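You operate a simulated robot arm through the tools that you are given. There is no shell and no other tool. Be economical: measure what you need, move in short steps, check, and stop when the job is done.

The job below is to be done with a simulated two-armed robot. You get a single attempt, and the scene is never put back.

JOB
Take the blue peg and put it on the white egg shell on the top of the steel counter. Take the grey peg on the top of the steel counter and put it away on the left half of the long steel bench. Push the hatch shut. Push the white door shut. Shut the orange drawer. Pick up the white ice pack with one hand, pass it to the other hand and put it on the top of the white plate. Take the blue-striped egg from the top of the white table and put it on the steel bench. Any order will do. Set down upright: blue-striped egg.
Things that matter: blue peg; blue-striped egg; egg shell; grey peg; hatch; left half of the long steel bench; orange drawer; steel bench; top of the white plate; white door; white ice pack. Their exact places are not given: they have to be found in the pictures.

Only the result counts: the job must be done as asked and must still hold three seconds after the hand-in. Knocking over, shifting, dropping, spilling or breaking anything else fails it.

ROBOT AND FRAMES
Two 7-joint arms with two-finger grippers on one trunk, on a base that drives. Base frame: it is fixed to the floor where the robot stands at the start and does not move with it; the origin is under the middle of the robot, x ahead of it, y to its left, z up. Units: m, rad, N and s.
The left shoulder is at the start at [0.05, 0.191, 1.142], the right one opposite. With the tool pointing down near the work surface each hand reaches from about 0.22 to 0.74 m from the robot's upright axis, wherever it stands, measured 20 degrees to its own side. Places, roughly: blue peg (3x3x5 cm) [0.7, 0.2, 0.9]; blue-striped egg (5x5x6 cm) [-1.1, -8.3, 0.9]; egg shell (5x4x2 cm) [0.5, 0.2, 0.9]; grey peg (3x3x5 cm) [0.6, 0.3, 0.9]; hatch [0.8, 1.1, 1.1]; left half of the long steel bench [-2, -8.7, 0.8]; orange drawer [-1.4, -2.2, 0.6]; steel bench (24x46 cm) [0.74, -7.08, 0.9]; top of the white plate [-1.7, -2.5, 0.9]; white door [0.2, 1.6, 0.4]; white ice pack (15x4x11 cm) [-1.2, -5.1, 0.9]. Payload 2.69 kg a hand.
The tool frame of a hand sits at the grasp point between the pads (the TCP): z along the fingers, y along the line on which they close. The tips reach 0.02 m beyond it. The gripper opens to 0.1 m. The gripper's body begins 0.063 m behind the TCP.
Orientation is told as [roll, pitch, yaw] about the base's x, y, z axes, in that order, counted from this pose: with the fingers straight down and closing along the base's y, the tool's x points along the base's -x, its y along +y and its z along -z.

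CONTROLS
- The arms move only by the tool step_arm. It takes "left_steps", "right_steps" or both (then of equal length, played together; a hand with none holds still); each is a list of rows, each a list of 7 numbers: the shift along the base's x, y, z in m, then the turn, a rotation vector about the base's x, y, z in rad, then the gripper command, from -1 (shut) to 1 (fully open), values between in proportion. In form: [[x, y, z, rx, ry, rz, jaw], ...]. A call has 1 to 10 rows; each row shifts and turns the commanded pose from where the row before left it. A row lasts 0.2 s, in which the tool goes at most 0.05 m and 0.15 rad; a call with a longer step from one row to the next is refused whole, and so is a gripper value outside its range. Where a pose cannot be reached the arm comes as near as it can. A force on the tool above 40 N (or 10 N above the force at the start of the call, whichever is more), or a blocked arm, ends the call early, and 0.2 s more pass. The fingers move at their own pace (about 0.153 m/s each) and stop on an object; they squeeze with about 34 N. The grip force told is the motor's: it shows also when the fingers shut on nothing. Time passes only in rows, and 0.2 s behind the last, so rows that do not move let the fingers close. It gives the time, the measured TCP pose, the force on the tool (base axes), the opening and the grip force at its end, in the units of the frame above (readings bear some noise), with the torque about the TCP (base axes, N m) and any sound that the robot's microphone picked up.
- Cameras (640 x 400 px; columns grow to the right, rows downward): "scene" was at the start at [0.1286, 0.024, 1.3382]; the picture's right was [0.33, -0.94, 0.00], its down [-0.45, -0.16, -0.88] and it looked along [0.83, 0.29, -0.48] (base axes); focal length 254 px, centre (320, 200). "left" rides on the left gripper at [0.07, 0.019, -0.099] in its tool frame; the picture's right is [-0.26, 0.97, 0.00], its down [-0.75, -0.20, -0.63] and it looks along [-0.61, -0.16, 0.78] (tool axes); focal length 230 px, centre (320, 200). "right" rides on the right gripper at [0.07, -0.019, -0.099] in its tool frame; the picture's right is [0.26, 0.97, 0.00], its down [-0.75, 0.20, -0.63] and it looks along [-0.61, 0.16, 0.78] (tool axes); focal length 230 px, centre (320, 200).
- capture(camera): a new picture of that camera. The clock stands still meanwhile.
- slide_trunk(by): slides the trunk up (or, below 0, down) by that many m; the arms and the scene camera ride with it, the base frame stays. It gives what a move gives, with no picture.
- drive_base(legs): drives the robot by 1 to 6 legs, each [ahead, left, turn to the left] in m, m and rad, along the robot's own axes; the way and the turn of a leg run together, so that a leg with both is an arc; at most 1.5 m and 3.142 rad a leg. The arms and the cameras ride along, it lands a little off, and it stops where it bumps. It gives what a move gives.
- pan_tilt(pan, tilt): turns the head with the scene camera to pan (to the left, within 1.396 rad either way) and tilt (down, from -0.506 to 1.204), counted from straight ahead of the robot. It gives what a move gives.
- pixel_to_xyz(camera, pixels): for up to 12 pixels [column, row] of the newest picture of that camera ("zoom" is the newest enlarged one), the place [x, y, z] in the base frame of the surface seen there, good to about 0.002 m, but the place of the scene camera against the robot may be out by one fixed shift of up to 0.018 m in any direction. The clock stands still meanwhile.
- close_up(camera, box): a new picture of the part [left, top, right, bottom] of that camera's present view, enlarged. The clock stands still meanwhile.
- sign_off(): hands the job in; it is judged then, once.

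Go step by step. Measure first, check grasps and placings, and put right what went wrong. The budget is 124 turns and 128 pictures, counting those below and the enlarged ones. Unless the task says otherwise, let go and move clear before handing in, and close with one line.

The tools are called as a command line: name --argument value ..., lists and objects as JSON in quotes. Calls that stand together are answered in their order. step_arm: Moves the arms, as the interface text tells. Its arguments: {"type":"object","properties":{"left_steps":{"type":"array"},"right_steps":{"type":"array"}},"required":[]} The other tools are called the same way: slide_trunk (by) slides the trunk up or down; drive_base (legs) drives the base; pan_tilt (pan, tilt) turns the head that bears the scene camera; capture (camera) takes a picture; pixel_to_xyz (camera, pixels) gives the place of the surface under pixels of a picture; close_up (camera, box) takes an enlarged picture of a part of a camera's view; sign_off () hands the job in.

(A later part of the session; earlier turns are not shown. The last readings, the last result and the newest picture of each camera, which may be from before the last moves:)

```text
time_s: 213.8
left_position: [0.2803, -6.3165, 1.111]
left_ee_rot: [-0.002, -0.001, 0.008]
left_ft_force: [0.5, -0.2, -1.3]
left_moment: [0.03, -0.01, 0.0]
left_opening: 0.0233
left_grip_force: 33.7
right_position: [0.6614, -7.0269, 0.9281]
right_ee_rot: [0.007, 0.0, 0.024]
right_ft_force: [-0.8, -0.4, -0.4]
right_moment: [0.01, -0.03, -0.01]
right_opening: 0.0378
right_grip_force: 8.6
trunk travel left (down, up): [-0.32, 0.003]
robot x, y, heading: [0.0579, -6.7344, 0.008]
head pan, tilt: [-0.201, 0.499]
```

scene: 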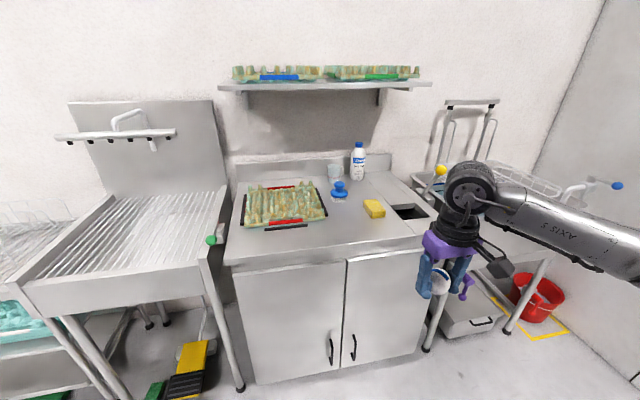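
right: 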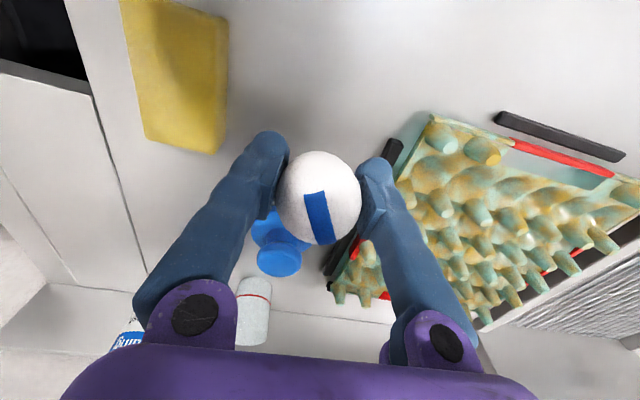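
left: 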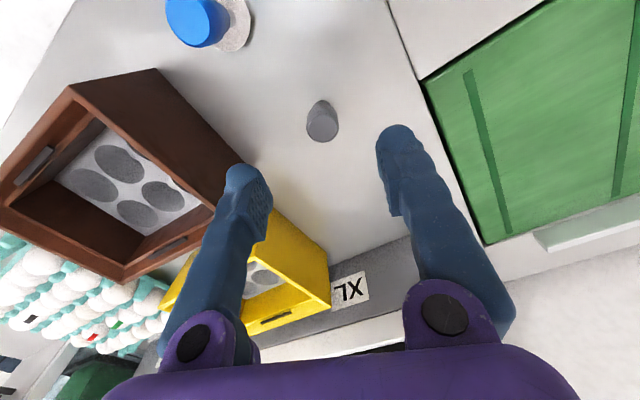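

No contact yet; I continue down in small steps.

step_arm --right_steps '[[0, 0, -0.0015, 0, 0, 0, -0.36], [0, 0, -0.0015, 0, 0, 0, -0.36], [0, 0, 0, 0, 0, 0, -0.36]]'

capture --camera "right"

```text
time_s: 214.6
left_position: [0.2816, -6.3172, 1.1115]
left_ee_rot: [-0.002, 0.0, 0.007]
left_ft_force: [0.6, 0.6, 0.2]
left_moment: [0.0, 0.01, -0.04]
left_opening: 0.0234
left_grip_force: 34.1
right_position: [0.6611, -7.0277, 0.9276]
right_ee_rot: [0.009, -0.002, 0.022]
right_ft_force: [1.2, -0.5, 9.6]
right_moment: [-0.03, -0.08, 0.01]
right_opening: 0.0379
right_grip_force: 8.6
trunk travel left (down, up): [-0.32, 0.003]
robot x, y, heading: [0.0616, -6.7311, 0.011]
head pan, tilt: [-0.201, 0.499]
```

```text
52 pictures are left
```

right: 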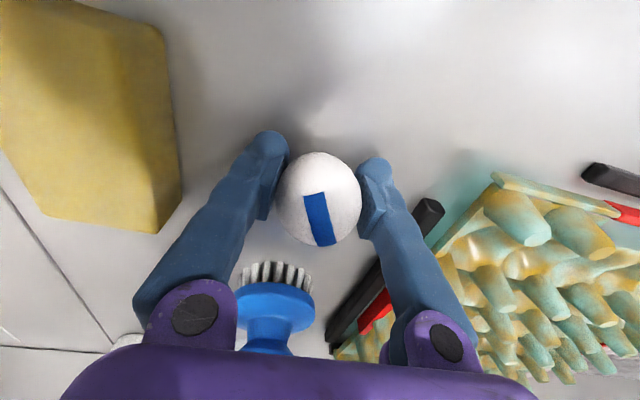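

Contact at 9.6 N. I relieve 1 mm and open slowly.

step_arm --right_steps '[[0, 0, 0.001, 0, 0, 0, -0.3], [0, 0, 0, 0, 0, 0, -0.24], [0, 0, 0, 0, 0, 0, -0.2], [0, 0, 0, 0, 0, 0, -0.15], [0, 0, 0, 0, 0, 0, -0.05], [0, 0, 0, 0, 0, 0, 0.1], [0, 0, 0, 0, 0, 0, 0.15], [0, 0, 0, 0, 0, 0, 0.15]]'

capture --camera "right"

```text
time_s: 216.4
left_position: [0.2811, -6.3173, 1.111]
left_ee_rot: [-0.004, 0.0, 0.006]
left_ft_force: [0.0, 0.7, 0.2]
left_moment: [0.01, 0.0, -0.01]
left_opening: 0.0236
left_grip_force: 33.8
right_position: [0.6599, -7.0266, 0.927]
right_ee_rot: [0.009, 0.0, 0.023]
right_ft_force: [0.3, 0.3, 0.4]
right_moment: [-0.02, 0.01, -0.01]
right_opening: 0.0575
right_grip_force: 0.1
trunk travel left (down, up): [-0.32, 0.003]
robot x, y, heading: [0.0598, -6.735, 0.01]
head pan, tilt: [-0.201, 0.499]
```

```text
51 pictures are left
```

right: 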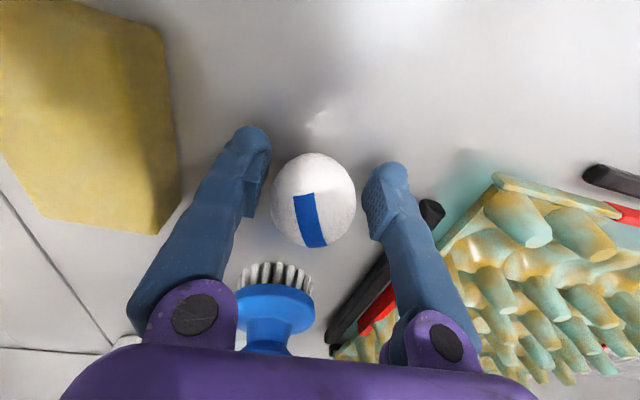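

The egg stays standing. I rise straight up, retract and verify.

step_arm --right_steps '[[0, 0, 0.02, 0, 0, 0, 0.15], [0, 0, 0.03, 0, 0, 0, 0.15], [0, 0, 0.045, 0, 0, 0, 0.15], [0, 0, 0.045, 0, 0, 0, 0.15], [-0.045, 0, 0.01, 0, 0, 0, 0.15], [-0.045, 0, 0, 0, 0, 0, 0.15], [-0.045, 0, 0, 0, 0, 0, 0.15], [-0.045, 0, 0, 0, 0, 0, 0.15], [-0.04, 0.01, 0, 0, 0, 0, 0.15]]'

capture --camera "right"

close_up --camera "scene" --box '[230, 150, 450, 320]'

```text
time_s: 218.4
left_position: [0.2806, -6.3161, 1.111]
left_ee_rot: [-0.002, -0.001, 0.006]
left_ft_force: [-0.5, -0.2, 0.6]
left_moment: [-0.03, 0.0, -0.04]
left_opening: 0.0238
left_grip_force: 33.7
right_position: [0.4387, -7.017, 1.0756]
right_ee_rot: [0.009, -0.001, 0.023]
right_ft_force: [-0.6, 0.4, 0.4]
right_moment: [0.02, -0.01, 0.01]
right_opening: 0.0574
right_grip_force: 0.1
trunk travel left (down, up): [-0.32, 0.003]
robot x, y, heading: [0.0596, -6.7308, 0.008]
head pan, tilt: [-0.201, 0.499]
```

```text
50 pictures are left
```

right: 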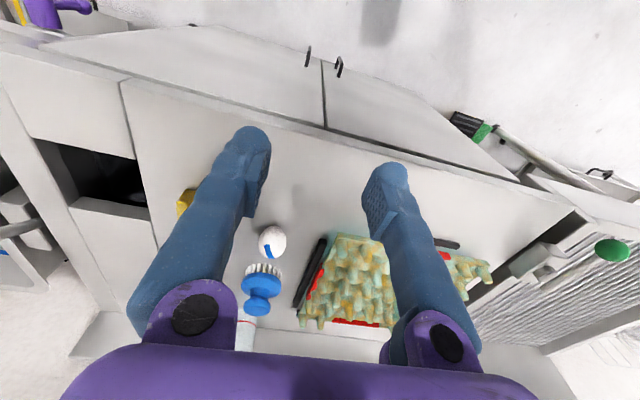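

```text
2.35 times, centred on (340, 235) of scene
```

zoom: 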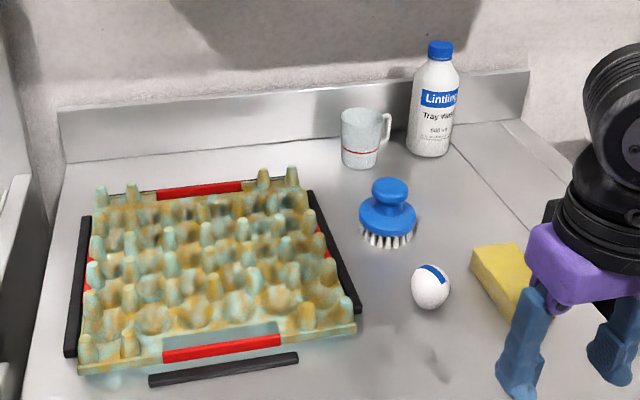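

The egg stands upright on the steel bench. Now to find a way to the long bench: I back off and drive up the aisle to about y=−3.8, then look toward −x.

drive_base --legs '[[-0.22, 0, 0], [0, 0, 1.562], [1.5, 0, 0], [1.4, 0, 0]]'

pan_tilt --pan 1.39 --tilt 0.3

capture --camera "scene"

```text
time_s: 237.7
left_position: [-0.5797, -3.5684, 1.111]
left_ee_rot: [-0.002, -0.001, 1.568]
left_ft_force: [0.9, 0.3, 1.2]
left_moment: [0.02, 0.07, 0.01]
left_opening: 0.0237
left_grip_force: 34.4
right_position: [0.121, -3.4159, 1.0749]
right_ee_rot: [0.009, 0.0, 1.583]
right_ft_force: [0.2, -0.2, 0.5]
right_moment: [0.01, -0.01, -0.01]
right_opening: 0.0575
right_grip_force: 0.0
trunk travel left (down, up): [-0.32, 0.003]
robot x, y, heading: [-0.1708, -3.7914, 1.573]
head pan, tilt: [-0.201, 0.499]
```

```text
time_s: 239.3
left_position: [-0.5791, -3.5683, 1.1119]
left_ee_rot: [-0.002, 0.001, 1.568]
left_ft_force: [-0.7, 0.4, -0.3]
left_moment: [-0.03, 0.02, 0.01]
left_opening: 0.0235
left_grip_force: 33.9
right_position: [0.1204, -3.4154, 1.0754]
right_ee_rot: [0.008, -0.001, 1.584]
right_ft_force: [-0.8, 0.2, 0.3]
right_moment: [-0.03, 0.0, 0.0]
right_opening: 0.0573
right_grip_force: 0.0
trunk travel left (down, up): [-0.32, 0.003]
robot x, y, heading: [-0.1665, -3.7948, 1.572]
head pan, tilt: [1.389, 0.3]
```

```text
48 pictures are left
```

scene: 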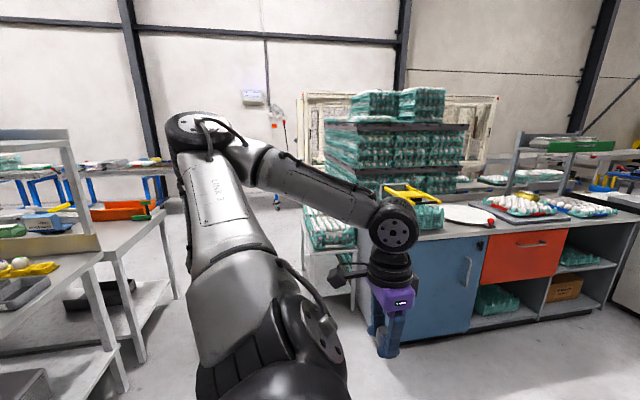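

There's a gap between the white table's end and the pallet stack. I turn to face −x and look through it.

drive_base --legs '[[0, 0, 1.57]]'

pan_tilt --pan 0.2 --tilt 0.35

capture --camera "scene"

pixel_to_xyz --camera "scene" --pixels '[[320, 200], [320, 250], [280, 230], [360, 220], [240, 260], [400, 260], [300, 180], [340, 170], [220, 200], [420, 200], [250, 180], [380, 180]]'

```text
time_s: 243.6
left_position: [-0.3934, -4.2076, 1.1114]
left_ee_rot: [-0.003, -0.001, -3.139]
left_ft_force: [0.2, 0.0, -1.2]
left_moment: [0.0, -0.01, 0.03]
left_opening: 0.0235
left_grip_force: 34.1
right_position: [-0.5486, -3.5071, 1.0767]
right_ee_rot: [0.007, 0.0, -3.126]
right_ft_force: [-0.1, -0.4, 0.3]
right_moment: [-0.03, 0.01, -0.04]
right_opening: 0.0574
right_grip_force: 0.2
trunk travel left (down, up): [-0.32, 0.003]
robot x, y, heading: [-0.1668, -3.7917, -3.137]
head pan, tilt: [1.389, 0.3]
```

```text
time_s: 244.9
left_position: [-0.3931, -4.209, 1.111]
left_ee_rot: [-0.002, 0.0, -3.14]
left_ft_force: [0.7, 0.0, -0.6]
left_moment: [-0.02, 0.02, 0.04]
left_opening: 0.0235
left_grip_force: 33.9
right_position: [-0.5487, -3.5074, 1.0765]
right_ee_rot: [0.011, -0.002, -3.126]
right_ft_force: [-0.3, -0.5, 0.3]
right_moment: [0.0, 0.01, 0.0]
right_opening: 0.0575
right_grip_force: 0.0
trunk travel left (down, up): [-0.32, 0.003]
robot x, y, heading: [-0.1708, -3.7973, -3.141]
head pan, tilt: [0.201, 0.351]
```

```text
47 pictures are left
```

scene: 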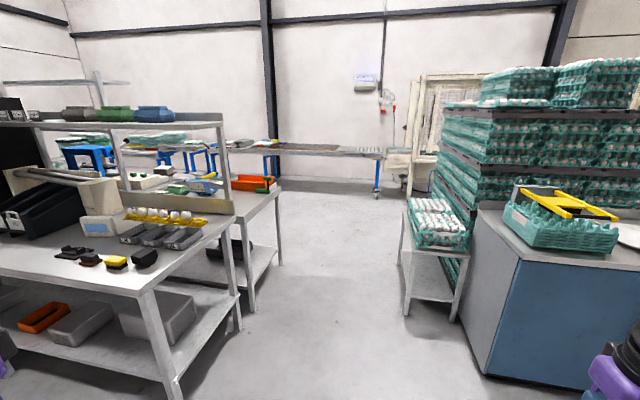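

```text
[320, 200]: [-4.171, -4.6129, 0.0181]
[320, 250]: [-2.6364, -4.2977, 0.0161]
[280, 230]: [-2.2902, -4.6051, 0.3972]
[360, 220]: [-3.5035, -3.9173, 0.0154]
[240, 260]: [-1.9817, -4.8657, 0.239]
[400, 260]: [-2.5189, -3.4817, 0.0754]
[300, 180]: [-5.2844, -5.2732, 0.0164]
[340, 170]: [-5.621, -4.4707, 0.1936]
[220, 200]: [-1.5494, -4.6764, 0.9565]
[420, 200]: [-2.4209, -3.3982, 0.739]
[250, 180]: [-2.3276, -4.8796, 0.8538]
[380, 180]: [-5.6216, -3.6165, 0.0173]
```

The gap (y −4.6…−3.5) is passable at y≈−3.95, and floor beyond is free to x≈−5. I drive through to x≈−2.95 and turn to face −y.

drive_base --legs '[[0, 0.15, 0], [1.4, 0, 0], [1.38, 0, 0], [0, 0, 1.57]]'

pan_tilt --pan 0.1 --tilt 0.35

capture --camera "scene"

pixel_to_xyz --camera "scene" --pixels '[[320, 200], [320, 250], [280, 200], [360, 200], [250, 220], [400, 220], [300, 170], [320, 150], [220, 200], [420, 200], [280, 170], [360, 170]]'

```text
time_s: 263.5
left_position: [-2.4692, -4.1717, 1.112]
left_ee_rot: [0.0, 0.001, -1.583]
left_ft_force: [-0.5, 0.2, 0.0]
left_moment: [0.01, 0.01, -0.04]
left_opening: 0.0238
left_grip_force: 33.8
right_position: [-3.1737, -4.3169, 1.0756]
right_ee_rot: [0.008, 0.0, -1.569]
right_ft_force: [-0.2, 0.6, 0.5]
right_moment: [0.01, 0.0, 0.0]
right_opening: 0.0573
right_grip_force: 0.0
trunk travel left (down, up): [-0.32, 0.003]
robot x, y, heading: [-2.8811, -3.9387, -1.582]
head pan, tilt: [0.201, 0.351]
```

```text
time_s: 264.1
left_position: [-2.4696, -4.1721, 1.1112]
left_ee_rot: [-0.001, 0.0, -1.586]
left_ft_force: [-0.1, 0.5, -0.2]
left_moment: [-0.01, -0.02, 0.0]
left_opening: 0.0237
left_grip_force: 33.8
right_position: [-3.1734, -4.3174, 1.0766]
right_ee_rot: [0.009, 0.0, -1.569]
right_ft_force: [0.4, 0.3, 0.6]
right_moment: [-0.01, -0.02, 0.04]
right_opening: 0.0578
right_grip_force: 0.1
trunk travel left (down, up): [-0.32, 0.003]
robot x, y, heading: [-2.879, -3.9433, -1.582]
head pan, tilt: [0.099, 0.351]
```

```text
46 pictures are left
```

scene: 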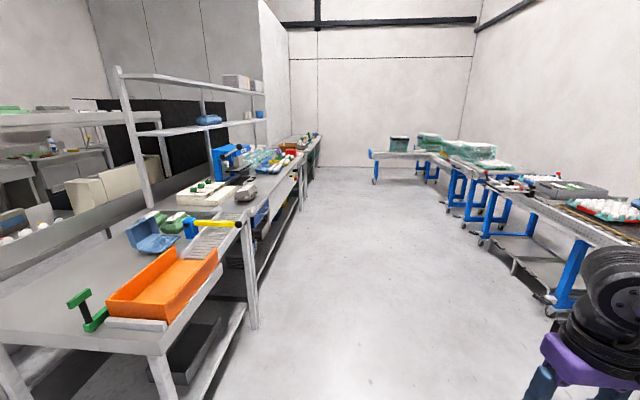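

```text
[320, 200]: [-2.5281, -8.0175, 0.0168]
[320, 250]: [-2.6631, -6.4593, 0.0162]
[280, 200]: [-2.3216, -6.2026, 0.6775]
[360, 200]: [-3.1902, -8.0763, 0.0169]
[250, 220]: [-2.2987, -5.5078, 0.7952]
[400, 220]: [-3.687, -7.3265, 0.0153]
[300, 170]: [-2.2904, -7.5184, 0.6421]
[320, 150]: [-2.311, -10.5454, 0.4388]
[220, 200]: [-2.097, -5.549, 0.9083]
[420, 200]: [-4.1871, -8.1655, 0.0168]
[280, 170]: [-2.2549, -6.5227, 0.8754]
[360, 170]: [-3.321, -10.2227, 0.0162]
```

The aisle behind the tables is clear (x −2.3…−4). I drive down to y≈−8.4 and turn to face the long bench (+x).

drive_base --legs '[[0, 0, 0.012], [1.5, -0.1, 0], [1.5, 0, 0], [1.45, 0, 0], [0, 0, 1.565]]'

pan_tilt --pan 0.0 --tilt 0.5

capture --camera "scene"

pan_tilt --pan -0.9 --tilt 0.4

capture --camera "scene"

```text
refused: leg 2 is longer than a leg can be; nothing moved
```

```text
time_s: 264.8
left_position: [-2.4704, -4.1717, 1.1103]
left_ee_rot: [0.0, 0.0, -1.583]
left_ft_force: [-0.7, 1.2, 0.4]
left_moment: [0.01, 0.01, 0.0]
left_opening: 0.0238
left_grip_force: 34.4
right_position: [-3.1735, -4.3175, 1.0771]
right_ee_rot: [0.009, -0.001, -1.57]
right_ft_force: [0.5, 0.6, -0.2]
right_moment: [0.01, -0.04, 0.02]
right_opening: 0.0574
right_grip_force: 0.0
trunk travel left (down, up): [-0.32, 0.003]
robot x, y, heading: [-2.8756, -3.9409, -1.583]
head pan, tilt: [0.0, 0.499]
```

```text
45 pictures are left
```

scene: 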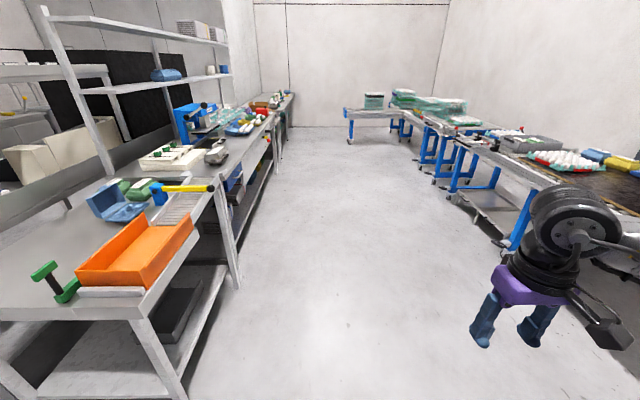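

```text
time_s: 266.0
left_position: [-2.4693, -4.172, 1.1108]
left_ee_rot: [-0.002, -0.002, -1.586]
left_ft_force: [0.3, -0.4, 0.4]
left_moment: [0.03, -0.01, 0.01]
left_opening: 0.0235
left_grip_force: 34.2
right_position: [-3.1726, -4.3174, 1.0758]
right_ee_rot: [0.009, -0.001, -1.569]
right_ft_force: [0.4, 0.2, 0.1]
right_moment: [0.01, -0.02, 0.0]
right_opening: 0.0577
right_grip_force: 0.0
trunk travel left (down, up): [-0.32, 0.003]
robot x, y, heading: [-2.8798, -3.9411, -1.579]
head pan, tilt: [-0.901, 0.4]
```

```text
44 pictures are left
```

scene: 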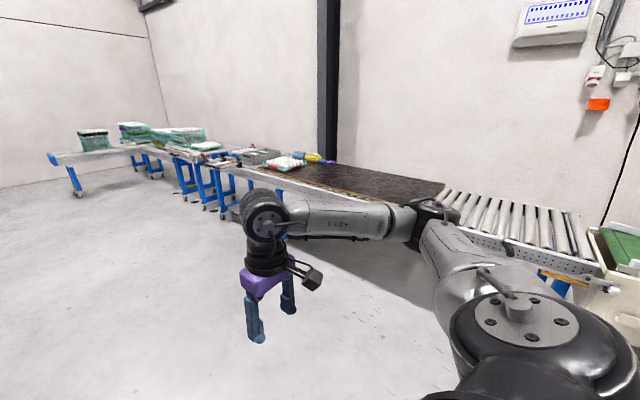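

The second leg was slightly too long; I resend with shorter legs.

drive_base --legs '[[0, 0, 0.01], [1.45, -0.1, 0], [1.5, 0, 0], [1.48, 0, 0], [0, 0, 1.57]]'

pan_tilt --pan -0.2 --tilt 0.5

capture --camera "scene"

```text
time_s: 291.1
left_position: [-2.7684, -7.9262, 1.1109]
left_ee_rot: [-0.002, 0.001, -0.029]
left_ft_force: [0.8, 0.7, 0.5]
left_moment: [-0.01, 0.0, -0.01]
left_opening: 0.0233
left_grip_force: 33.7
right_position: [-2.6339, -8.6315, 1.0754]
right_ee_rot: [0.008, 0.0, -0.013]
right_ft_force: [-0.1, -1.2, 0.5]
right_moment: [0.03, 0.0, 0.04]
right_opening: 0.0575
right_grip_force: 0.1
trunk travel left (down, up): [-0.32, 0.003]
robot x, y, heading: [-3.0036, -8.3298, -0.027]
head pan, tilt: [-0.901, 0.4]
```

```text
time_s: 292.2
left_position: [-2.7684, -7.9257, 1.111]
left_ee_rot: [-0.001, 0.003, -0.03]
left_ft_force: [0.1, 0.0, 0.0]
left_moment: [0.0, -0.02, 0.01]
left_opening: 0.0235
left_grip_force: 34.3
right_position: [-2.6326, -8.6322, 1.075]
right_ee_rot: [0.009, 0.002, -0.015]
right_ft_force: [0.0, -0.9, 0.3]
right_moment: [0.01, 0.0, 0.01]
right_opening: 0.0574
right_grip_force: 0.0
trunk travel left (down, up): [-0.32, 0.003]
robot x, y, heading: [-3.0043, -8.3297, -0.026]
head pan, tilt: [-0.201, 0.499]
```

```text
43 pictures are left
```

scene: 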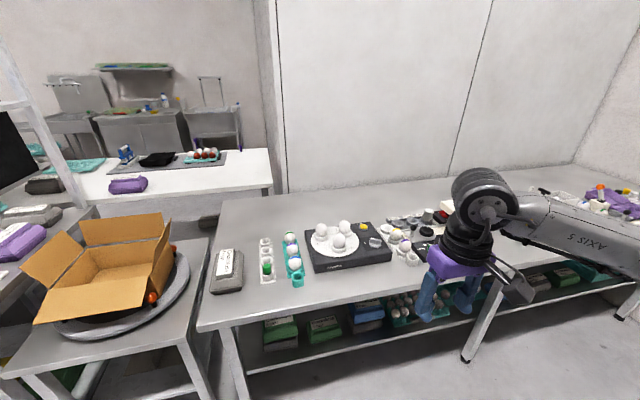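

The long bench is before me; its left half holds items with free steel at e.g. (335,290) and (255,310). I measure candidates and neighbours.

pixel_to_xyz --camera "scene" --pixels '[[215, 325], [255, 312], [300, 300], [340, 290], [380, 282], [420, 275], [298, 284], [266, 280], [228, 290], [345, 268], [202, 328], [630, 270]]'

close_up --camera "scene" --box '[190, 190, 470, 350]'

```text
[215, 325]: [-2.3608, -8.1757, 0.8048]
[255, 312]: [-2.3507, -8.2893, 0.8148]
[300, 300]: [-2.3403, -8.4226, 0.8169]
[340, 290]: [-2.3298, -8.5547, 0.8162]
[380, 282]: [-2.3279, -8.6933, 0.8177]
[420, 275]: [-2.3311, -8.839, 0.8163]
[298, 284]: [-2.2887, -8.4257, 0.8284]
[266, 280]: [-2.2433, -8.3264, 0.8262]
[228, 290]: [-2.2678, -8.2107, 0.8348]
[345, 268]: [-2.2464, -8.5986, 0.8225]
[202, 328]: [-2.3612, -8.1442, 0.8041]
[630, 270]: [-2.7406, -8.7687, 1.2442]
```

```text
2.29 times, centred on (330, 270) of scene
```

zoom: 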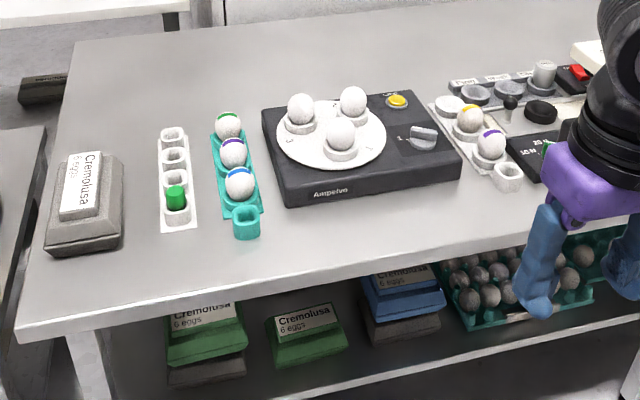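

I choose a free spot near the front at (−2.31,−8.53) with bench z≈0.798. I shift right so the left hand has it in its zone, then bring the peg over it.

drive_base --legs '[[0, -0.42, 0.026], [0.14, 0, 0]]'

step_arm --left_steps '[[0.045, -0.02, -0.01, 0, 0, 0, -1], [0.045, -0.02, -0.01, 0, 0, 0, -1], [0.045, -0.02, -0.01, 0, 0, 0, -1], [0.045, -0.02, -0.01, 0, 0, 0, -1], [0.04, -0.02, -0.01, 0, 0, 0, -1], [0.04, -0.02, -0.015, 0, 0, 0, -1], [0.04, -0.015, -0.02, 0, 0, 0, -1]]'

capture --camera "left"

```text
time_s: 297.3
left_position: [-2.6453, -8.3314, 1.1116]
left_ee_rot: [-0.003, 0.002, 0.005]
left_ft_force: [0.4, 0.6, -0.6]
left_moment: [-0.02, 0.02, 0.0]
left_opening: 0.0235
left_grip_force: 33.8
right_position: [-2.4856, -9.0339, 1.0757]
right_ee_rot: [0.007, 0.002, 0.021]
right_ft_force: [0.0, 0.1, 0.2]
right_moment: [0.0, 0.0, 0.02]
right_opening: 0.0577
right_grip_force: 0.1
trunk travel left (down, up): [-0.32, 0.003]
robot x, y, heading: [-2.8708, -8.7486, 0.003]
head pan, tilt: [-0.201, 0.499]
```

```text
refused: row 1 steps farther than a row can; nothing moved
```

```text
41 pictures are left
```

left: 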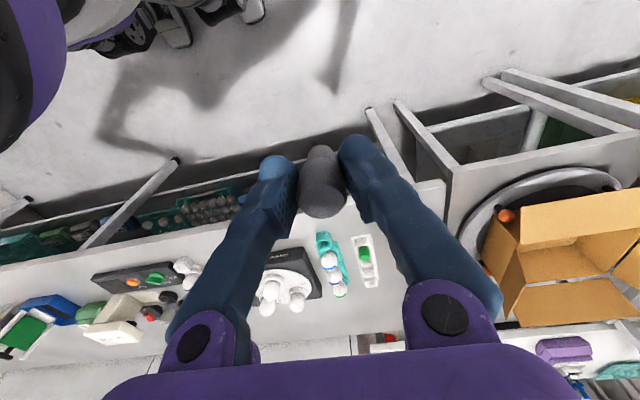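

I resend with shorter steps (Δx +0.335, Δy −0.20).

step_arm --left_steps '[[0.0335, -0.02, -0.01, 0, 0, 0, -1], [0.0335, -0.02, -0.01, 0, 0, 0, -1], [0.0335, -0.02, -0.01, 0, 0, 0, -1], [0.0335, -0.02, -0.01, 0, 0, 0, -1], [0.0335, -0.02, -0.01, 0, 0, 0, -1], [0.0335, -0.02, -0.01, 0, 0, 0, -1], [0.0335, -0.02, -0.01, 0, 0, 0, -1], [0.0335, -0.02, -0.01, 0, 0, 0, -1], [0.0335, -0.02, -0.02, 0, 0, 0, -1], [0.0335, -0.02, -0.03, 0, 0, 0, -1]]'

capture --camera "left"

```text
time_s: 299.5
left_position: [-2.3433, -8.5039, 1.009]
left_ee_rot: [-0.003, -0.001, 0.006]
left_ft_force: [0.3, 0.2, 0.4]
left_moment: [0.0, 0.0, 0.0]
left_opening: 0.0237
left_grip_force: 34.2
left hand out of reach, approached as far as the arm can: row 9, 10
right_position: [-2.4872, -9.0339, 1.0763]
right_ee_rot: [0.009, 0.0, 0.021]
right_ft_force: [-0.3, -0.1, 0.3]
right_moment: [0.04, 0.0, 0.03]
right_opening: 0.0575
right_grip_force: 0.1
trunk travel left (down, up): [-0.32, 0.003]
robot x, y, heading: [-2.8657, -8.7463, 0.008]
head pan, tilt: [-0.201, 0.499]
```

```text
40 pictures are left
```

left: 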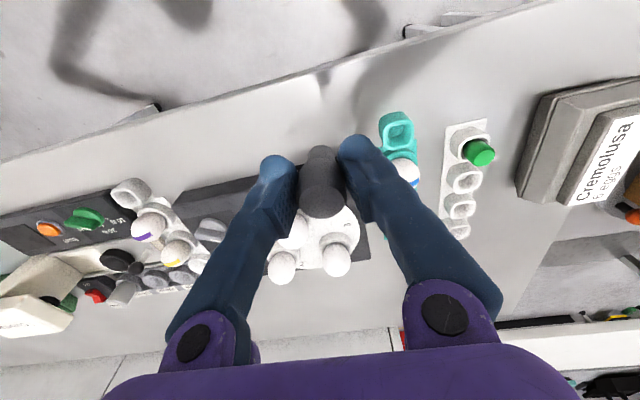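

I check the surface, bench edge, black box and teal tray around the target.

pixel_to_xyz --camera "left" --pixels '[[310, 130], [330, 110], [320, 76], [255, 178], [230, 185], [382, 140], [384, 118], [270, 120], [300, 85]]'

```text
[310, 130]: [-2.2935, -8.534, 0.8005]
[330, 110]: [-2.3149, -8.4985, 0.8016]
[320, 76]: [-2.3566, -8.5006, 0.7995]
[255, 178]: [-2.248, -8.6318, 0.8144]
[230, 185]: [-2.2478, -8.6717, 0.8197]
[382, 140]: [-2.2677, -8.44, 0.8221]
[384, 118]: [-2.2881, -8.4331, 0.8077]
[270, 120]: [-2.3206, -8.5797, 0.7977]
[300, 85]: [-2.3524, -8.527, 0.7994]
```

Surface z≈0.800, edge x≈−2.37, black box from x=−2.25. I nudge the base by (0.028,−0.02) and lower the peg to ~1 cm above.

drive_base --legs '[[0.028, -0.02, 0]]'

step_arm --left_steps '[[0, 0, -0.04, 0, 0, 0, -1], [0, 0, -0.04, 0, 0, 0, -1], [0, 0, -0.04, 0, 0, 0, -1], [0, 0, -0.03, 0, 0, 0, -1], [0, 0, 0, 0, 0, 0, -1]]'

capture --camera "left"

```text
time_s: 300.4
left_position: [-2.3154, -8.5231, 1.0078]
left_ee_rot: [-0.002, 0.0, 0.006]
left_ft_force: [-0.2, -1.2, -0.7]
left_moment: [0.02, 0.01, 0.01]
left_opening: 0.0238
left_grip_force: 34.0
right_position: [-2.4596, -9.0516, 1.0752]
right_ee_rot: [0.008, 0.003, 0.02]
right_ft_force: [0.8, 0.0, -0.7]
right_moment: [-0.01, 0.02, 0.0]
right_opening: 0.0573
right_grip_force: 0.2
trunk travel left (down, up): [-0.32, 0.003]
robot x, y, heading: [-2.8425, -8.7657, 0.011]
head pan, tilt: [-0.201, 0.499]
```

```text
time_s: 301.6
left_position: [-2.3664, -8.4785, 0.9199]
left_ee_rot: [-0.004, -0.001, 0.005]
left_ft_force: [0.0, 0.3, -0.1]
left_moment: [-0.01, -0.03, 0.0]
left_opening: 0.0236
left_grip_force: 33.7
left hand out of reach, approached as far as the arm can: row 1, 2, 3, 4
right_position: [-2.4599, -9.0518, 1.0746]
right_ee_rot: [0.008, -0.001, 0.022]
right_ft_force: [0.1, -0.2, -0.1]
right_moment: [0.0, 0.02, -0.01]
right_opening: 0.0577
right_grip_force: 0.1
trunk travel left (down, up): [-0.32, 0.003]
robot x, y, heading: [-2.8376, -8.7687, 0.007]
head pan, tilt: [-0.201, 0.499]
```

```text
39 pictures are left
```

left: 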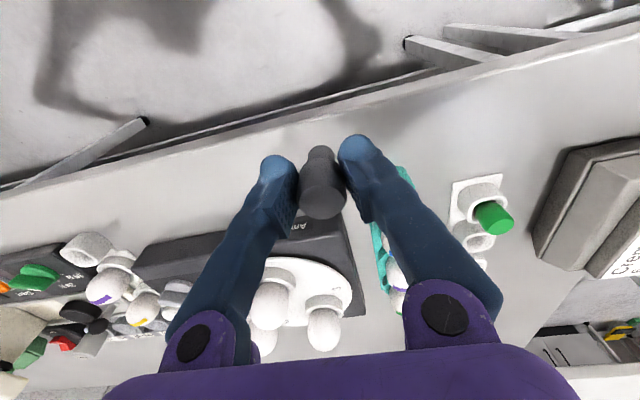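

The arm's reach shrinks low with the trunk high; I raise the hand back to the previous pose and lower the trunk 0.15 instead.

step_arm --left_steps '[[0, 0, 0.045, 0, 0, 0, -1], [0.015, -0.015, 0.043, 0, 0, 0, -1], [0.035, -0.03, 0, 0, 0, 0, -1], [0, 0, 0, 0, 0, 0, -1]]'

slide_trunk --by -0.14

capture --camera "left"

```text
time_s: 302.6
left_position: [-2.3177, -8.5229, 1.0104]
left_ee_rot: [-0.003, -0.003, 0.006]
left_ft_force: [0.5, -0.7, -0.4]
left_moment: [0.0, 0.0, -0.01]
left_opening: 0.0236
left_grip_force: 33.8
right_position: [-2.4594, -9.052, 1.0761]
right_ee_rot: [0.008, -0.001, 0.021]
right_ft_force: [0.4, -0.3, -0.6]
right_moment: [0.0, -0.04, 0.02]
right_opening: 0.0575
right_grip_force: 0.1
trunk travel left (down, up): [-0.32, 0.003]
robot x, y, heading: [-2.8401, -8.7618, 0.006]
head pan, tilt: [-0.201, 0.499]
```

```text
time_s: 304.3
left_position: [-2.3191, -8.5238, 0.8696]
left_ee_rot: [-0.003, 0.001, 0.005]
left_ft_force: [0.2, -0.5, 0.2]
left_moment: [-0.03, 0.03, -0.02]
left_opening: 0.0233
left_grip_force: 34.6
right_position: [-2.4597, -9.0515, 0.9363]
right_ee_rot: [0.008, 0.0, 0.021]
right_ft_force: [1.0, -0.3, 0.1]
right_moment: [0.0, -0.01, 0.02]
right_opening: 0.0572
right_grip_force: 0.1
trunk travel left (down, up): [-0.18, 0.143]
robot x, y, heading: [-2.8414, -8.7653, 0.006]
head pan, tilt: [-0.201, 0.499]
```

```text
38 pictures are left
```

left: 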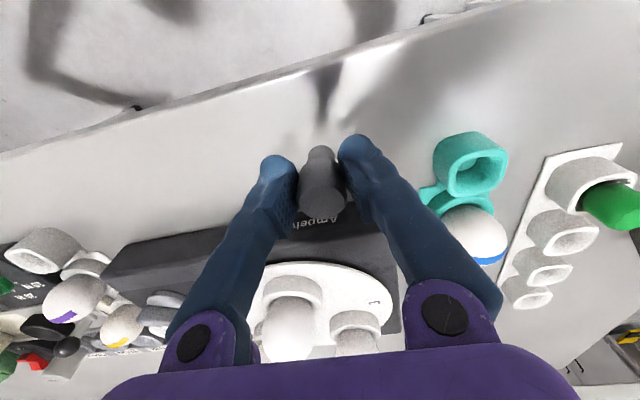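

The peg is above free steel with clearance. I lower in small steps until touch.

step_arm --left_steps '[[0, 0, -0.015, 0, 0, 0, -1], [0, 0, -0.004, 0, 0, 0, -1], [0, 0, -0.002, 0, 0, 0, -1], [0, 0, 0, 0, 0, 0, -1]]'

```text
time_s: 305.3
left_position: [-2.321, -8.5184, 0.8527]
left_ee_rot: [-0.003, -0.001, 0.006]
left_ft_force: [0.3, -1.2, -0.7]
left_moment: [0.01, 0.04, -0.03]
left_opening: 0.0236
left_grip_force: 34.4
left hand out of reach, approached as far as the arm can: row 1
right_position: [-2.459, -9.052, 0.9361]
right_ee_rot: [0.009, -0.002, 0.022]
right_ft_force: [0.1, 0.4, 1.0]
right_moment: [0.0, -0.01, 0.01]
right_opening: 0.0576
right_grip_force: 0.0
trunk travel left (down, up): [-0.18, 0.143]
robot x, y, heading: [-2.8421, -8.7647, 0.01]
head pan, tilt: [-0.201, 0.499]
```

slide_trunk --by -0.006

step_arm --left_steps '[[0, 0, -0.0015, 0, 0, 0, -1], [0, 0, 0, 0, 0, 0, -1]]'

```text
time_s: 305.8
left_position: [-2.322, -8.5178, 0.846]
left_ee_rot: [-0.004, -0.001, 0.005]
left_ft_force: [0.1, -0.2, -0.1]
left_moment: [0.02, 0.0, -0.01]
left_opening: 0.0234
left_grip_force: 33.8
right_position: [-2.4589, -9.0527, 0.9304]
right_ee_rot: [0.008, 0.0, 0.02]
right_ft_force: [-0.2, -0.8, -0.2]
right_moment: [0.05, 0.0, -0.02]
right_opening: 0.0574
right_grip_force: 0.0
trunk travel left (down, up): [-0.174, 0.149]
robot x, y, heading: [-2.8428, -8.7674, 0.012]
head pan, tilt: [-0.201, 0.499]
```

```text
time_s: 306.4
left_position: [-2.3238, -8.5181, 0.8463]
left_ee_rot: [-0.003, -0.002, 0.006]
left_ft_force: [0.4, -0.5, 0.0]
left_moment: [-0.02, -0.03, 0.05]
left_opening: 0.0237
left_grip_force: 34.1
right_position: [-2.4592, -9.0518, 0.9293]
right_ee_rot: [0.009, 0.001, 0.021]
right_ft_force: [0.6, -0.5, 0.8]
right_moment: [-0.01, 0.03, -0.01]
right_opening: 0.0579
right_grip_force: 0.1
trunk travel left (down, up): [-0.174, 0.149]
robot x, y, heading: [-2.8396, -8.7639, 0.007]
head pan, tilt: [-0.201, 0.499]
```

Still free; I continue 3 mm.

step_arm --left_steps '[[0, 0, -0.0015, 0, 0, 0, -1], [0, 0, -0.0015, 0, 0, 0, -1], [0, 0, 0, 0, 0, 0, -1]]'

capture --camera "left"

```text
time_s: 307.2
left_position: [-2.325, -8.5164, 0.8448]
left_ee_rot: [-0.003, -0.001, 0.005]
left_ft_force: [-0.3, -0.2, -0.3]
left_moment: [0.0, 0.01, 0.01]
left_opening: 0.0235
left_grip_force: 33.8
right_position: [-2.4602, -9.052, 0.9298]
right_ee_rot: [0.009, -0.001, 0.022]
right_ft_force: [-0.3, 0.3, -0.2]
right_moment: [-0.02, -0.01, 0.02]
right_opening: 0.0574
right_grip_force: 0.1
trunk travel left (down, up): [-0.174, 0.149]
robot x, y, heading: [-2.8408, -8.7649, 0.011]
head pan, tilt: [-0.201, 0.499]
```

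```text
37 pictures are left
```

left: 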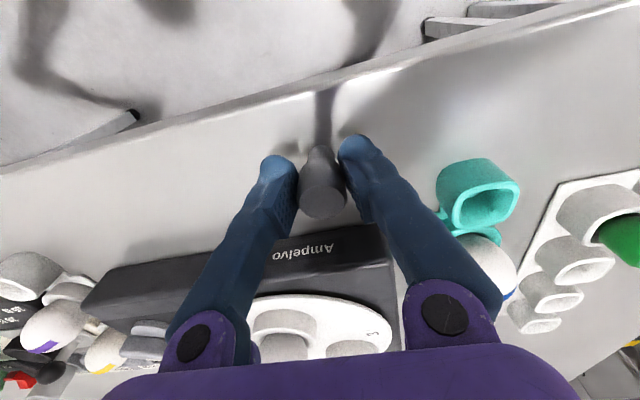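

The peg is nearly down (its shadow meets its foot). I lower the trunk by 2 mm at a time.

slide_trunk --by -0.002

slide_trunk --by -0.0015

```text
time_s: 307.7
left_position: [-2.3248, -8.5178, 0.8414]
left_ee_rot: [-0.005, -0.002, 0.005]
left_ft_force: [-0.4, 0.0, -0.4]
left_moment: [-0.01, 0.0, -0.01]
left_opening: 0.0235
left_grip_force: 33.9
right_position: [-2.4607, -9.0514, 0.9275]
right_ee_rot: [0.008, 0.0, 0.021]
right_ft_force: [-0.6, -0.2, 0.9]
right_moment: [0.0, 0.01, -0.02]
right_opening: 0.0574
right_grip_force: 0.0
trunk travel left (down, up): [-0.172, 0.151]
robot x, y, heading: [-2.8402, -8.7668, 0.004]
head pan, tilt: [-0.201, 0.499]
```

```text
time_s: 308.2
left_position: [-2.3247, -8.5176, 0.8407]
left_ee_rot: [-0.003, -0.003, 0.005]
left_ft_force: [0.2, 0.2, -0.2]
left_moment: [-0.01, -0.01, -0.02]
left_opening: 0.0237
left_grip_force: 34.1
right_position: [-2.4599, -9.052, 0.9259]
right_ee_rot: [0.009, 0.0, 0.022]
right_ft_force: [-0.1, -0.3, -0.3]
right_moment: [0.02, 0.0, 0.0]
right_opening: 0.0575
right_grip_force: 0.0
trunk travel left (down, up): [-0.171, 0.152]
robot x, y, heading: [-2.8393, -8.7687, 0.004]
head pan, tilt: [-0.201, 0.499]
```

slide_trunk --by -0.002

slide_trunk --by -0.0015

close_up --camera "left" --box '[256, 80, 384, 220]'

```text
time_s: 308.8
left_position: [-2.324, -8.517, 0.8408]
left_ee_rot: [-0.004, -0.003, 0.006]
left_ft_force: [-1.5, 2.0, 9.9]
left_moment: [0.06, 0.0, -0.01]
left_opening: 0.0235
left_grip_force: 33.8
right_position: [-2.4603, -9.0525, 0.9258]
right_ee_rot: [0.01, -0.001, 0.021]
right_ft_force: [0.7, 0.9, 0.3]
right_moment: [0.0, 0.01, 0.02]
right_opening: 0.0577
right_grip_force: 0.2
trunk travel left (down, up): [-0.169, 0.154]
robot x, y, heading: [-2.8426, -8.7624, 0.012]
head pan, tilt: [-0.201, 0.499]
```

```text
time_s: 309.3
left_position: [-2.3245, -8.5189, 0.8401]
left_ee_rot: [-0.003, -0.008, 0.007]
left_ft_force: [-0.6, 3.5, 21.6]
left_moment: [0.1, -0.02, 0.0]
left_opening: 0.0233
left_grip_force: 34.3
right_position: [-2.4618, -9.0511, 0.9238]
right_ee_rot: [0.008, -0.002, 0.022]
right_ft_force: [-0.3, 0.0, 0.1]
right_moment: [0.0, -0.01, 0.03]
right_opening: 0.0575
right_grip_force: 0.0
trunk travel left (down, up): [-0.167, 0.156]
robot x, y, heading: [-2.8389, -8.766, 0.005]
head pan, tilt: [-0.201, 0.499]
```

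```text
2.86 times, centred on (320, 150) of left
```

zoom: 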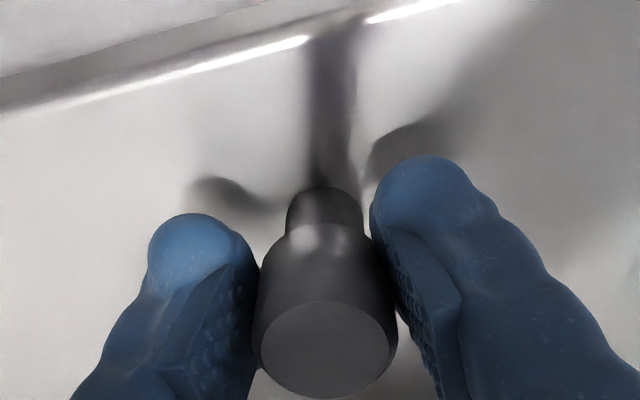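

Contact confirmed (22 N). I relieve the load, open slowly, rise and check.

step_arm --left_steps '[[0, 0, 0.0018, 0, 0, 0, -1], [0, 0, 0, 0, 0, 0, -1], [0, 0, 0, 0, 0, 0, -0.45], [0, 0, 0, 0, 0, 0, -0.3], [0, 0, 0, 0, 0, 0, 0.0], [0, 0, 0, 0, 0, 0, 0.1], [0, 0, 0.03, 0, 0, 0, 0.1], [0, 0, 0.045, 0, 0, 0, 0.1], [0, 0, 0.045, 0, 0, 0, 0.1], [0, 0, 0.04, 0, 0, 0, 0.1]]'

capture --camera "left"

```text
time_s: 311.5
left_position: [-2.3258, -8.519, 1.0007]
left_ee_rot: [-0.004, 0.0, 0.005]
left_ft_force: [0.3, -0.6, 0.0]
left_moment: [0.0, -0.01, -0.02]
left_opening: 0.0549
left_grip_force: 0.1
right_position: [-2.4603, -9.0523, 0.9228]
right_ee_rot: [0.007, 0.0, 0.021]
right_ft_force: [-0.6, 0.4, -0.5]
right_moment: [0.01, 0.01, -0.02]
right_opening: 0.0576
right_grip_force: 0.0
trunk travel left (down, up): [-0.167, 0.156]
robot x, y, heading: [-2.8426, -8.7688, 0.006]
head pan, tilt: [-0.201, 0.499]
```

```text
35 pictures are left
```

left: 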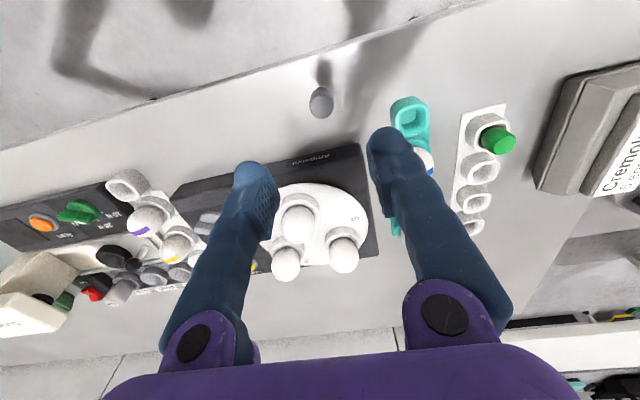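

The grey peg stands on the bench's left half. I retract the left hand and drive back around to the front aisle towards the ice pack.

step_arm --left_steps '[[-0.045, 0, 0.02, 0, 0, 0, 0.1], [-0.045, 0, 0.02, 0, 0, 0, 0.1], [-0.045, 0, 0, 0, 0, 0, 0.1], [-0.045, 0, 0, 0, 0, 0, 0.1], [-0.03, 0.02, 0, 0, 0, 0, 0.1]]'

drive_base --legs '[[-0.12, 0, 0], [0, 0, 1.565], [1.5, 0, 0], [1.5, 0, 0], [1.5, 0, 0], [0.33, 0, 0]]'

drive_base --legs '[[0, 0, -1.57], [1.4, 0, 0], [1.25, 0, 0], [0, 0, -1.57]]'

pan_tilt --pan -0.5 --tilt 0.45

capture --camera "scene"

```text
time_s: 312.7
left_position: [-2.5341, -8.4965, 1.0373]
left_ee_rot: [-0.006, -0.004, 0.006]
left_ft_force: [0.1, 0.7, 0.7]
left_moment: [0.01, 0.0, -0.02]
left_opening: 0.0549
left_grip_force: 0.1
right_position: [-2.4602, -9.0507, 0.9235]
right_ee_rot: [0.01, 0.0, 0.021]
right_ft_force: [0.3, 0.2, 0.8]
right_moment: [0.04, 0.02, 0.01]
right_opening: 0.0573
right_grip_force: 0.0
trunk travel left (down, up): [-0.167, 0.156]
robot x, y, heading: [-2.84, -8.7654, 0.009]
head pan, tilt: [-0.201, 0.499]
```

```text
time_s: 340.6
left_position: [-3.4068, -3.6351, 1.0381]
left_ee_rot: [-0.004, -0.001, 1.611]
left_ft_force: [0.4, 0.1, 0.2]
left_moment: [-0.02, 0.03, 0.02]
left_opening: 0.0552
left_grip_force: 0.2
right_position: [-2.8559, -3.5426, 0.9222]
right_ee_rot: [0.01, 0.003, 1.625]
right_ft_force: [-0.2, 0.1, -0.1]
right_moment: [-0.03, -0.02, 0.01]
right_opening: 0.0576
right_grip_force: 0.0
trunk travel left (down, up): [-0.167, 0.156]
robot x, y, heading: [-3.1267, -3.9375, 1.61]
head pan, tilt: [-0.201, 0.499]
```

```text
time_s: 361.0
left_position: [-0.2499, -4.0921, 1.0364]
left_ee_rot: [-0.004, -0.003, -1.548]
left_ft_force: [-0.3, -0.4, -0.3]
left_moment: [-0.04, 0.0, 0.03]
left_opening: 0.0553
left_grip_force: 0.0
right_position: [-0.801, -4.1736, 0.9241]
right_ee_rot: [0.009, -0.001, -1.53]
right_ft_force: [-1.0, 0.0, 0.0]
right_moment: [0.01, -0.03, -0.03]
right_opening: 0.0575
right_grip_force: 0.0
trunk travel left (down, up): [-0.167, 0.156]
robot x, y, heading: [-0.5238, -3.7894, -1.542]
head pan, tilt: [-0.201, 0.499]
```

```text
time_s: 361.8
left_position: [-0.2491, -4.0909, 1.0391]
left_ee_rot: [-0.004, -0.002, -1.546]
left_ft_force: [0.1, -1.1, -0.1]
left_moment: [0.0, 0.02, 0.0]
left_opening: 0.0547
left_grip_force: 0.0
right_position: [-0.8005, -4.1733, 0.9232]
right_ee_rot: [0.008, 0.0, -1.53]
right_ft_force: [-0.1, 0.5, 0.5]
right_moment: [-0.05, 0.02, -0.03]
right_opening: 0.0577
right_grip_force: 0.1
trunk travel left (down, up): [-0.167, 0.156]
robot x, y, heading: [-0.5221, -3.7898, -1.546]
head pan, tilt: [-0.499, 0.45]
```

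```text
34 pictures are left
```

scene: 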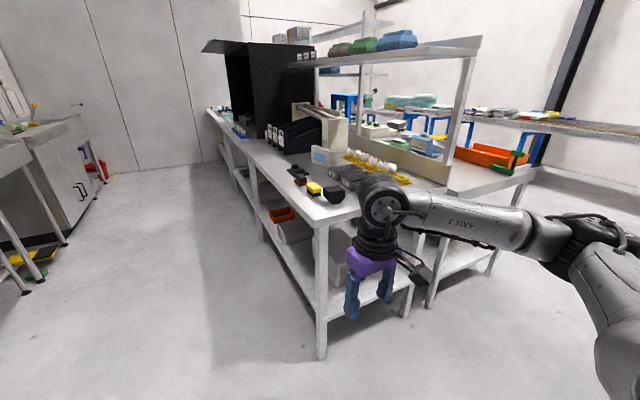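

A white item with a blue label is at (325,157). I measure and zoom.

pixel_to_xyz --camera "scene" --pixels '[[313, 155], [325, 152], [335, 157], [340, 148], [320, 163], [330, 143], [318, 190], [270, 150], [350, 165]]'

close_up --camera "scene" --box '[230, 90, 410, 220]'

```text
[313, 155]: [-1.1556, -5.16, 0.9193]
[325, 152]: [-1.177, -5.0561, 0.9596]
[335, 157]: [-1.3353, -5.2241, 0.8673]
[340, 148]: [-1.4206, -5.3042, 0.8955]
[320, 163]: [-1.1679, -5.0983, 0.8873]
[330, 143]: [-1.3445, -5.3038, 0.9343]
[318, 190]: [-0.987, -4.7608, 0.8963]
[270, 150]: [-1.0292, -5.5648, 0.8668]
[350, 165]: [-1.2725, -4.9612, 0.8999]
```

```text
3.08 times, centred on (320, 155) of scene
```

zoom: 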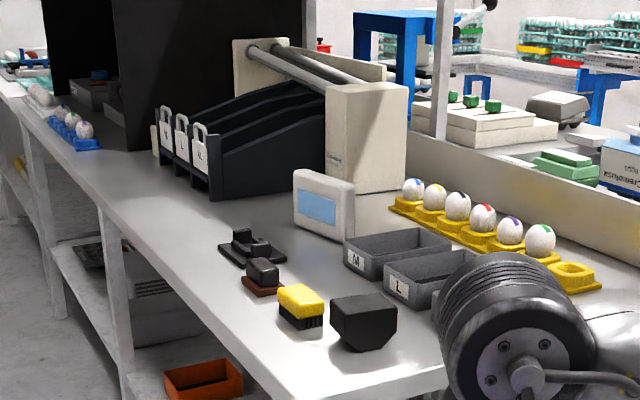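

The ice pack stands on edge: face along y from ≈−5.17 to −5.02, x≈−1.17…−1.21, top ≈0.945. Plan: left hand picks it (closing along x), passes to the right hand which grips its near end tilted forward, then the right hand sets it on the plate. I position at (−0.53,−4.99), heading 2.356, with the trunk up.

drive_base --legs '[[0, 0, -2.38], [-0.849, 0.849, 0]]'

slide_trunk --by 0.08

step_arm --left_steps '[[0, 0, 0, 0, 0, -0.13, 0.5], [0, 0, 0, 0, 0, -0.13, 0.8], [0, 0, 0, 0, 0, -0.13, 0.8], [0, 0, 0, 0, 0, -0.13, 0.8], [0, 0, 0, 0, 0, -0.13, 0.8], [0, 0, 0, 0, 0, -0.13, 0.8]]'

capture --camera "left"

```text
time_s: 375.4
left_position: [-0.9424, -4.9536, 1.037]
left_ee_rot: [-0.003, -0.002, 2.345]
left_ft_force: [0.3, -0.2, 0.6]
left_moment: [0.01, 0.01, 0.02]
left_opening: 0.0551
left_grip_force: 0.0
right_position: [-0.5973, -4.5146, 0.9237]
right_ee_rot: [0.009, 0.0, 2.361]
right_ft_force: [0.4, 0.2, -0.3]
right_moment: [0.0, -0.03, -0.02]
right_opening: 0.0573
right_grip_force: 0.0
trunk travel left (down, up): [-0.167, 0.156]
robot x, y, heading: [-0.5354, -4.9865, 2.351]
head pan, tilt: [-0.499, 0.45]
```

```text
time_s: 376.5
left_position: [-0.9424, -4.9521, 1.1162]
left_ee_rot: [-0.005, -0.001, 2.347]
left_ft_force: [0.6, 0.3, -0.2]
left_moment: [0.04, 0.01, 0.0]
left_opening: 0.0551
left_grip_force: 0.0
right_position: [-0.5961, -4.5147, 1.0029]
right_ee_rot: [0.01, 0.001, 2.362]
right_ft_force: [-0.6, 0.0, -0.8]
right_moment: [-0.01, 0.0, -0.01]
right_opening: 0.0574
right_grip_force: 0.0
trunk travel left (down, up): [-0.247, 0.076]
robot x, y, heading: [-0.5336, -4.9902, 2.353]
head pan, tilt: [-0.499, 0.45]
```

```text
time_s: 377.9
left_position: [-0.9423, -4.9518, 1.1172]
left_ee_rot: [-0.004, -0.001, 1.563]
left_ft_force: [-1.5, -0.5, -0.7]
left_moment: [-0.04, -0.03, -0.03]
left_opening: 0.0901
left_grip_force: 0.0
right_position: [-0.5972, -4.5147, 1.0021]
right_ee_rot: [0.009, 0.001, 2.362]
right_ft_force: [-0.7, -0.2, -0.4]
right_moment: [0.0, 0.0, 0.0]
right_opening: 0.0576
right_grip_force: 0.1
trunk travel left (down, up): [-0.247, 0.076]
robot x, y, heading: [-0.5417, -4.9842, 2.339]
head pan, tilt: [-0.499, 0.45]
```

```text
32 pictures are left
```

left: 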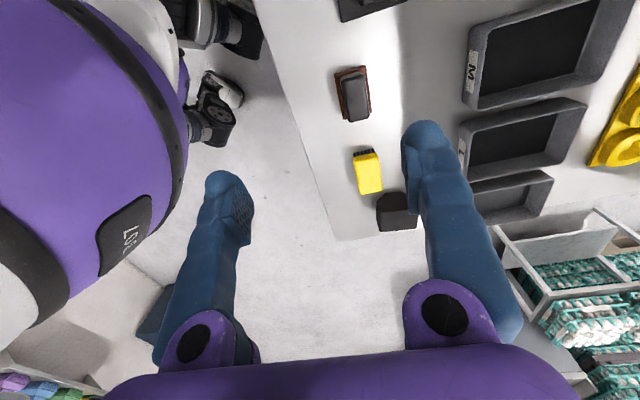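

The pack is below the view; I move the hand over (−1.19,−5.07) at this height.

step_arm --left_steps '[[-0.0413, -0.02, 0, 0, 0, 0, 0.8], [-0.0413, -0.02, 0, 0, 0, 0, 0.8], [-0.0413, -0.02, 0, 0, 0, 0, 0.8], [-0.0413, -0.02, 0, 0, 0, 0, 0.8], [-0.0413, -0.02, 0, 0, 0, 0, 0.8], [-0.0413, -0.02, 0, 0, 0, 0, 0.8], [0, 0, -0.03, 0, 0, 0, 0.8], [0, 0, 0, 0, 0, 0, 0.8]]'

capture --camera "left"

```text
time_s: 379.7
left_position: [-1.1916, -5.072, 1.0858]
left_ee_rot: [-0.003, -0.001, 1.566]
left_ft_force: [-0.3, -0.7, -1.1]
left_moment: [0.02, 0.0, 0.01]
left_opening: 0.0899
left_grip_force: 0.1
right_position: [-0.5963, -4.5144, 1.0021]
right_ee_rot: [0.01, 0.0, 2.361]
right_ft_force: [0.6, -0.2, 0.1]
right_moment: [0.0, -0.03, 0.02]
right_opening: 0.0577
right_grip_force: 0.1
trunk travel left (down, up): [-0.247, 0.076]
robot x, y, heading: [-0.5367, -4.9879, 2.348]
head pan, tilt: [-0.499, 0.45]
```

```text
31 pictures are left
```

left: 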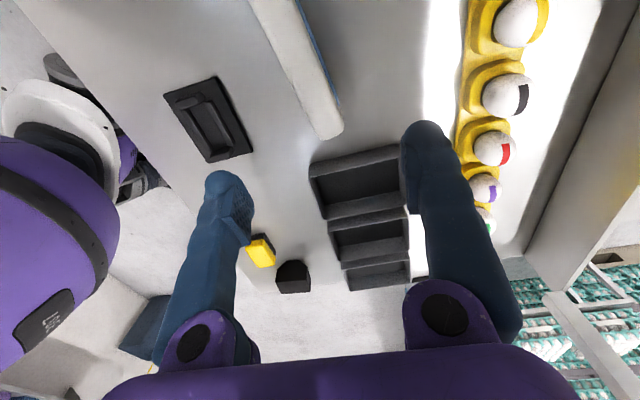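

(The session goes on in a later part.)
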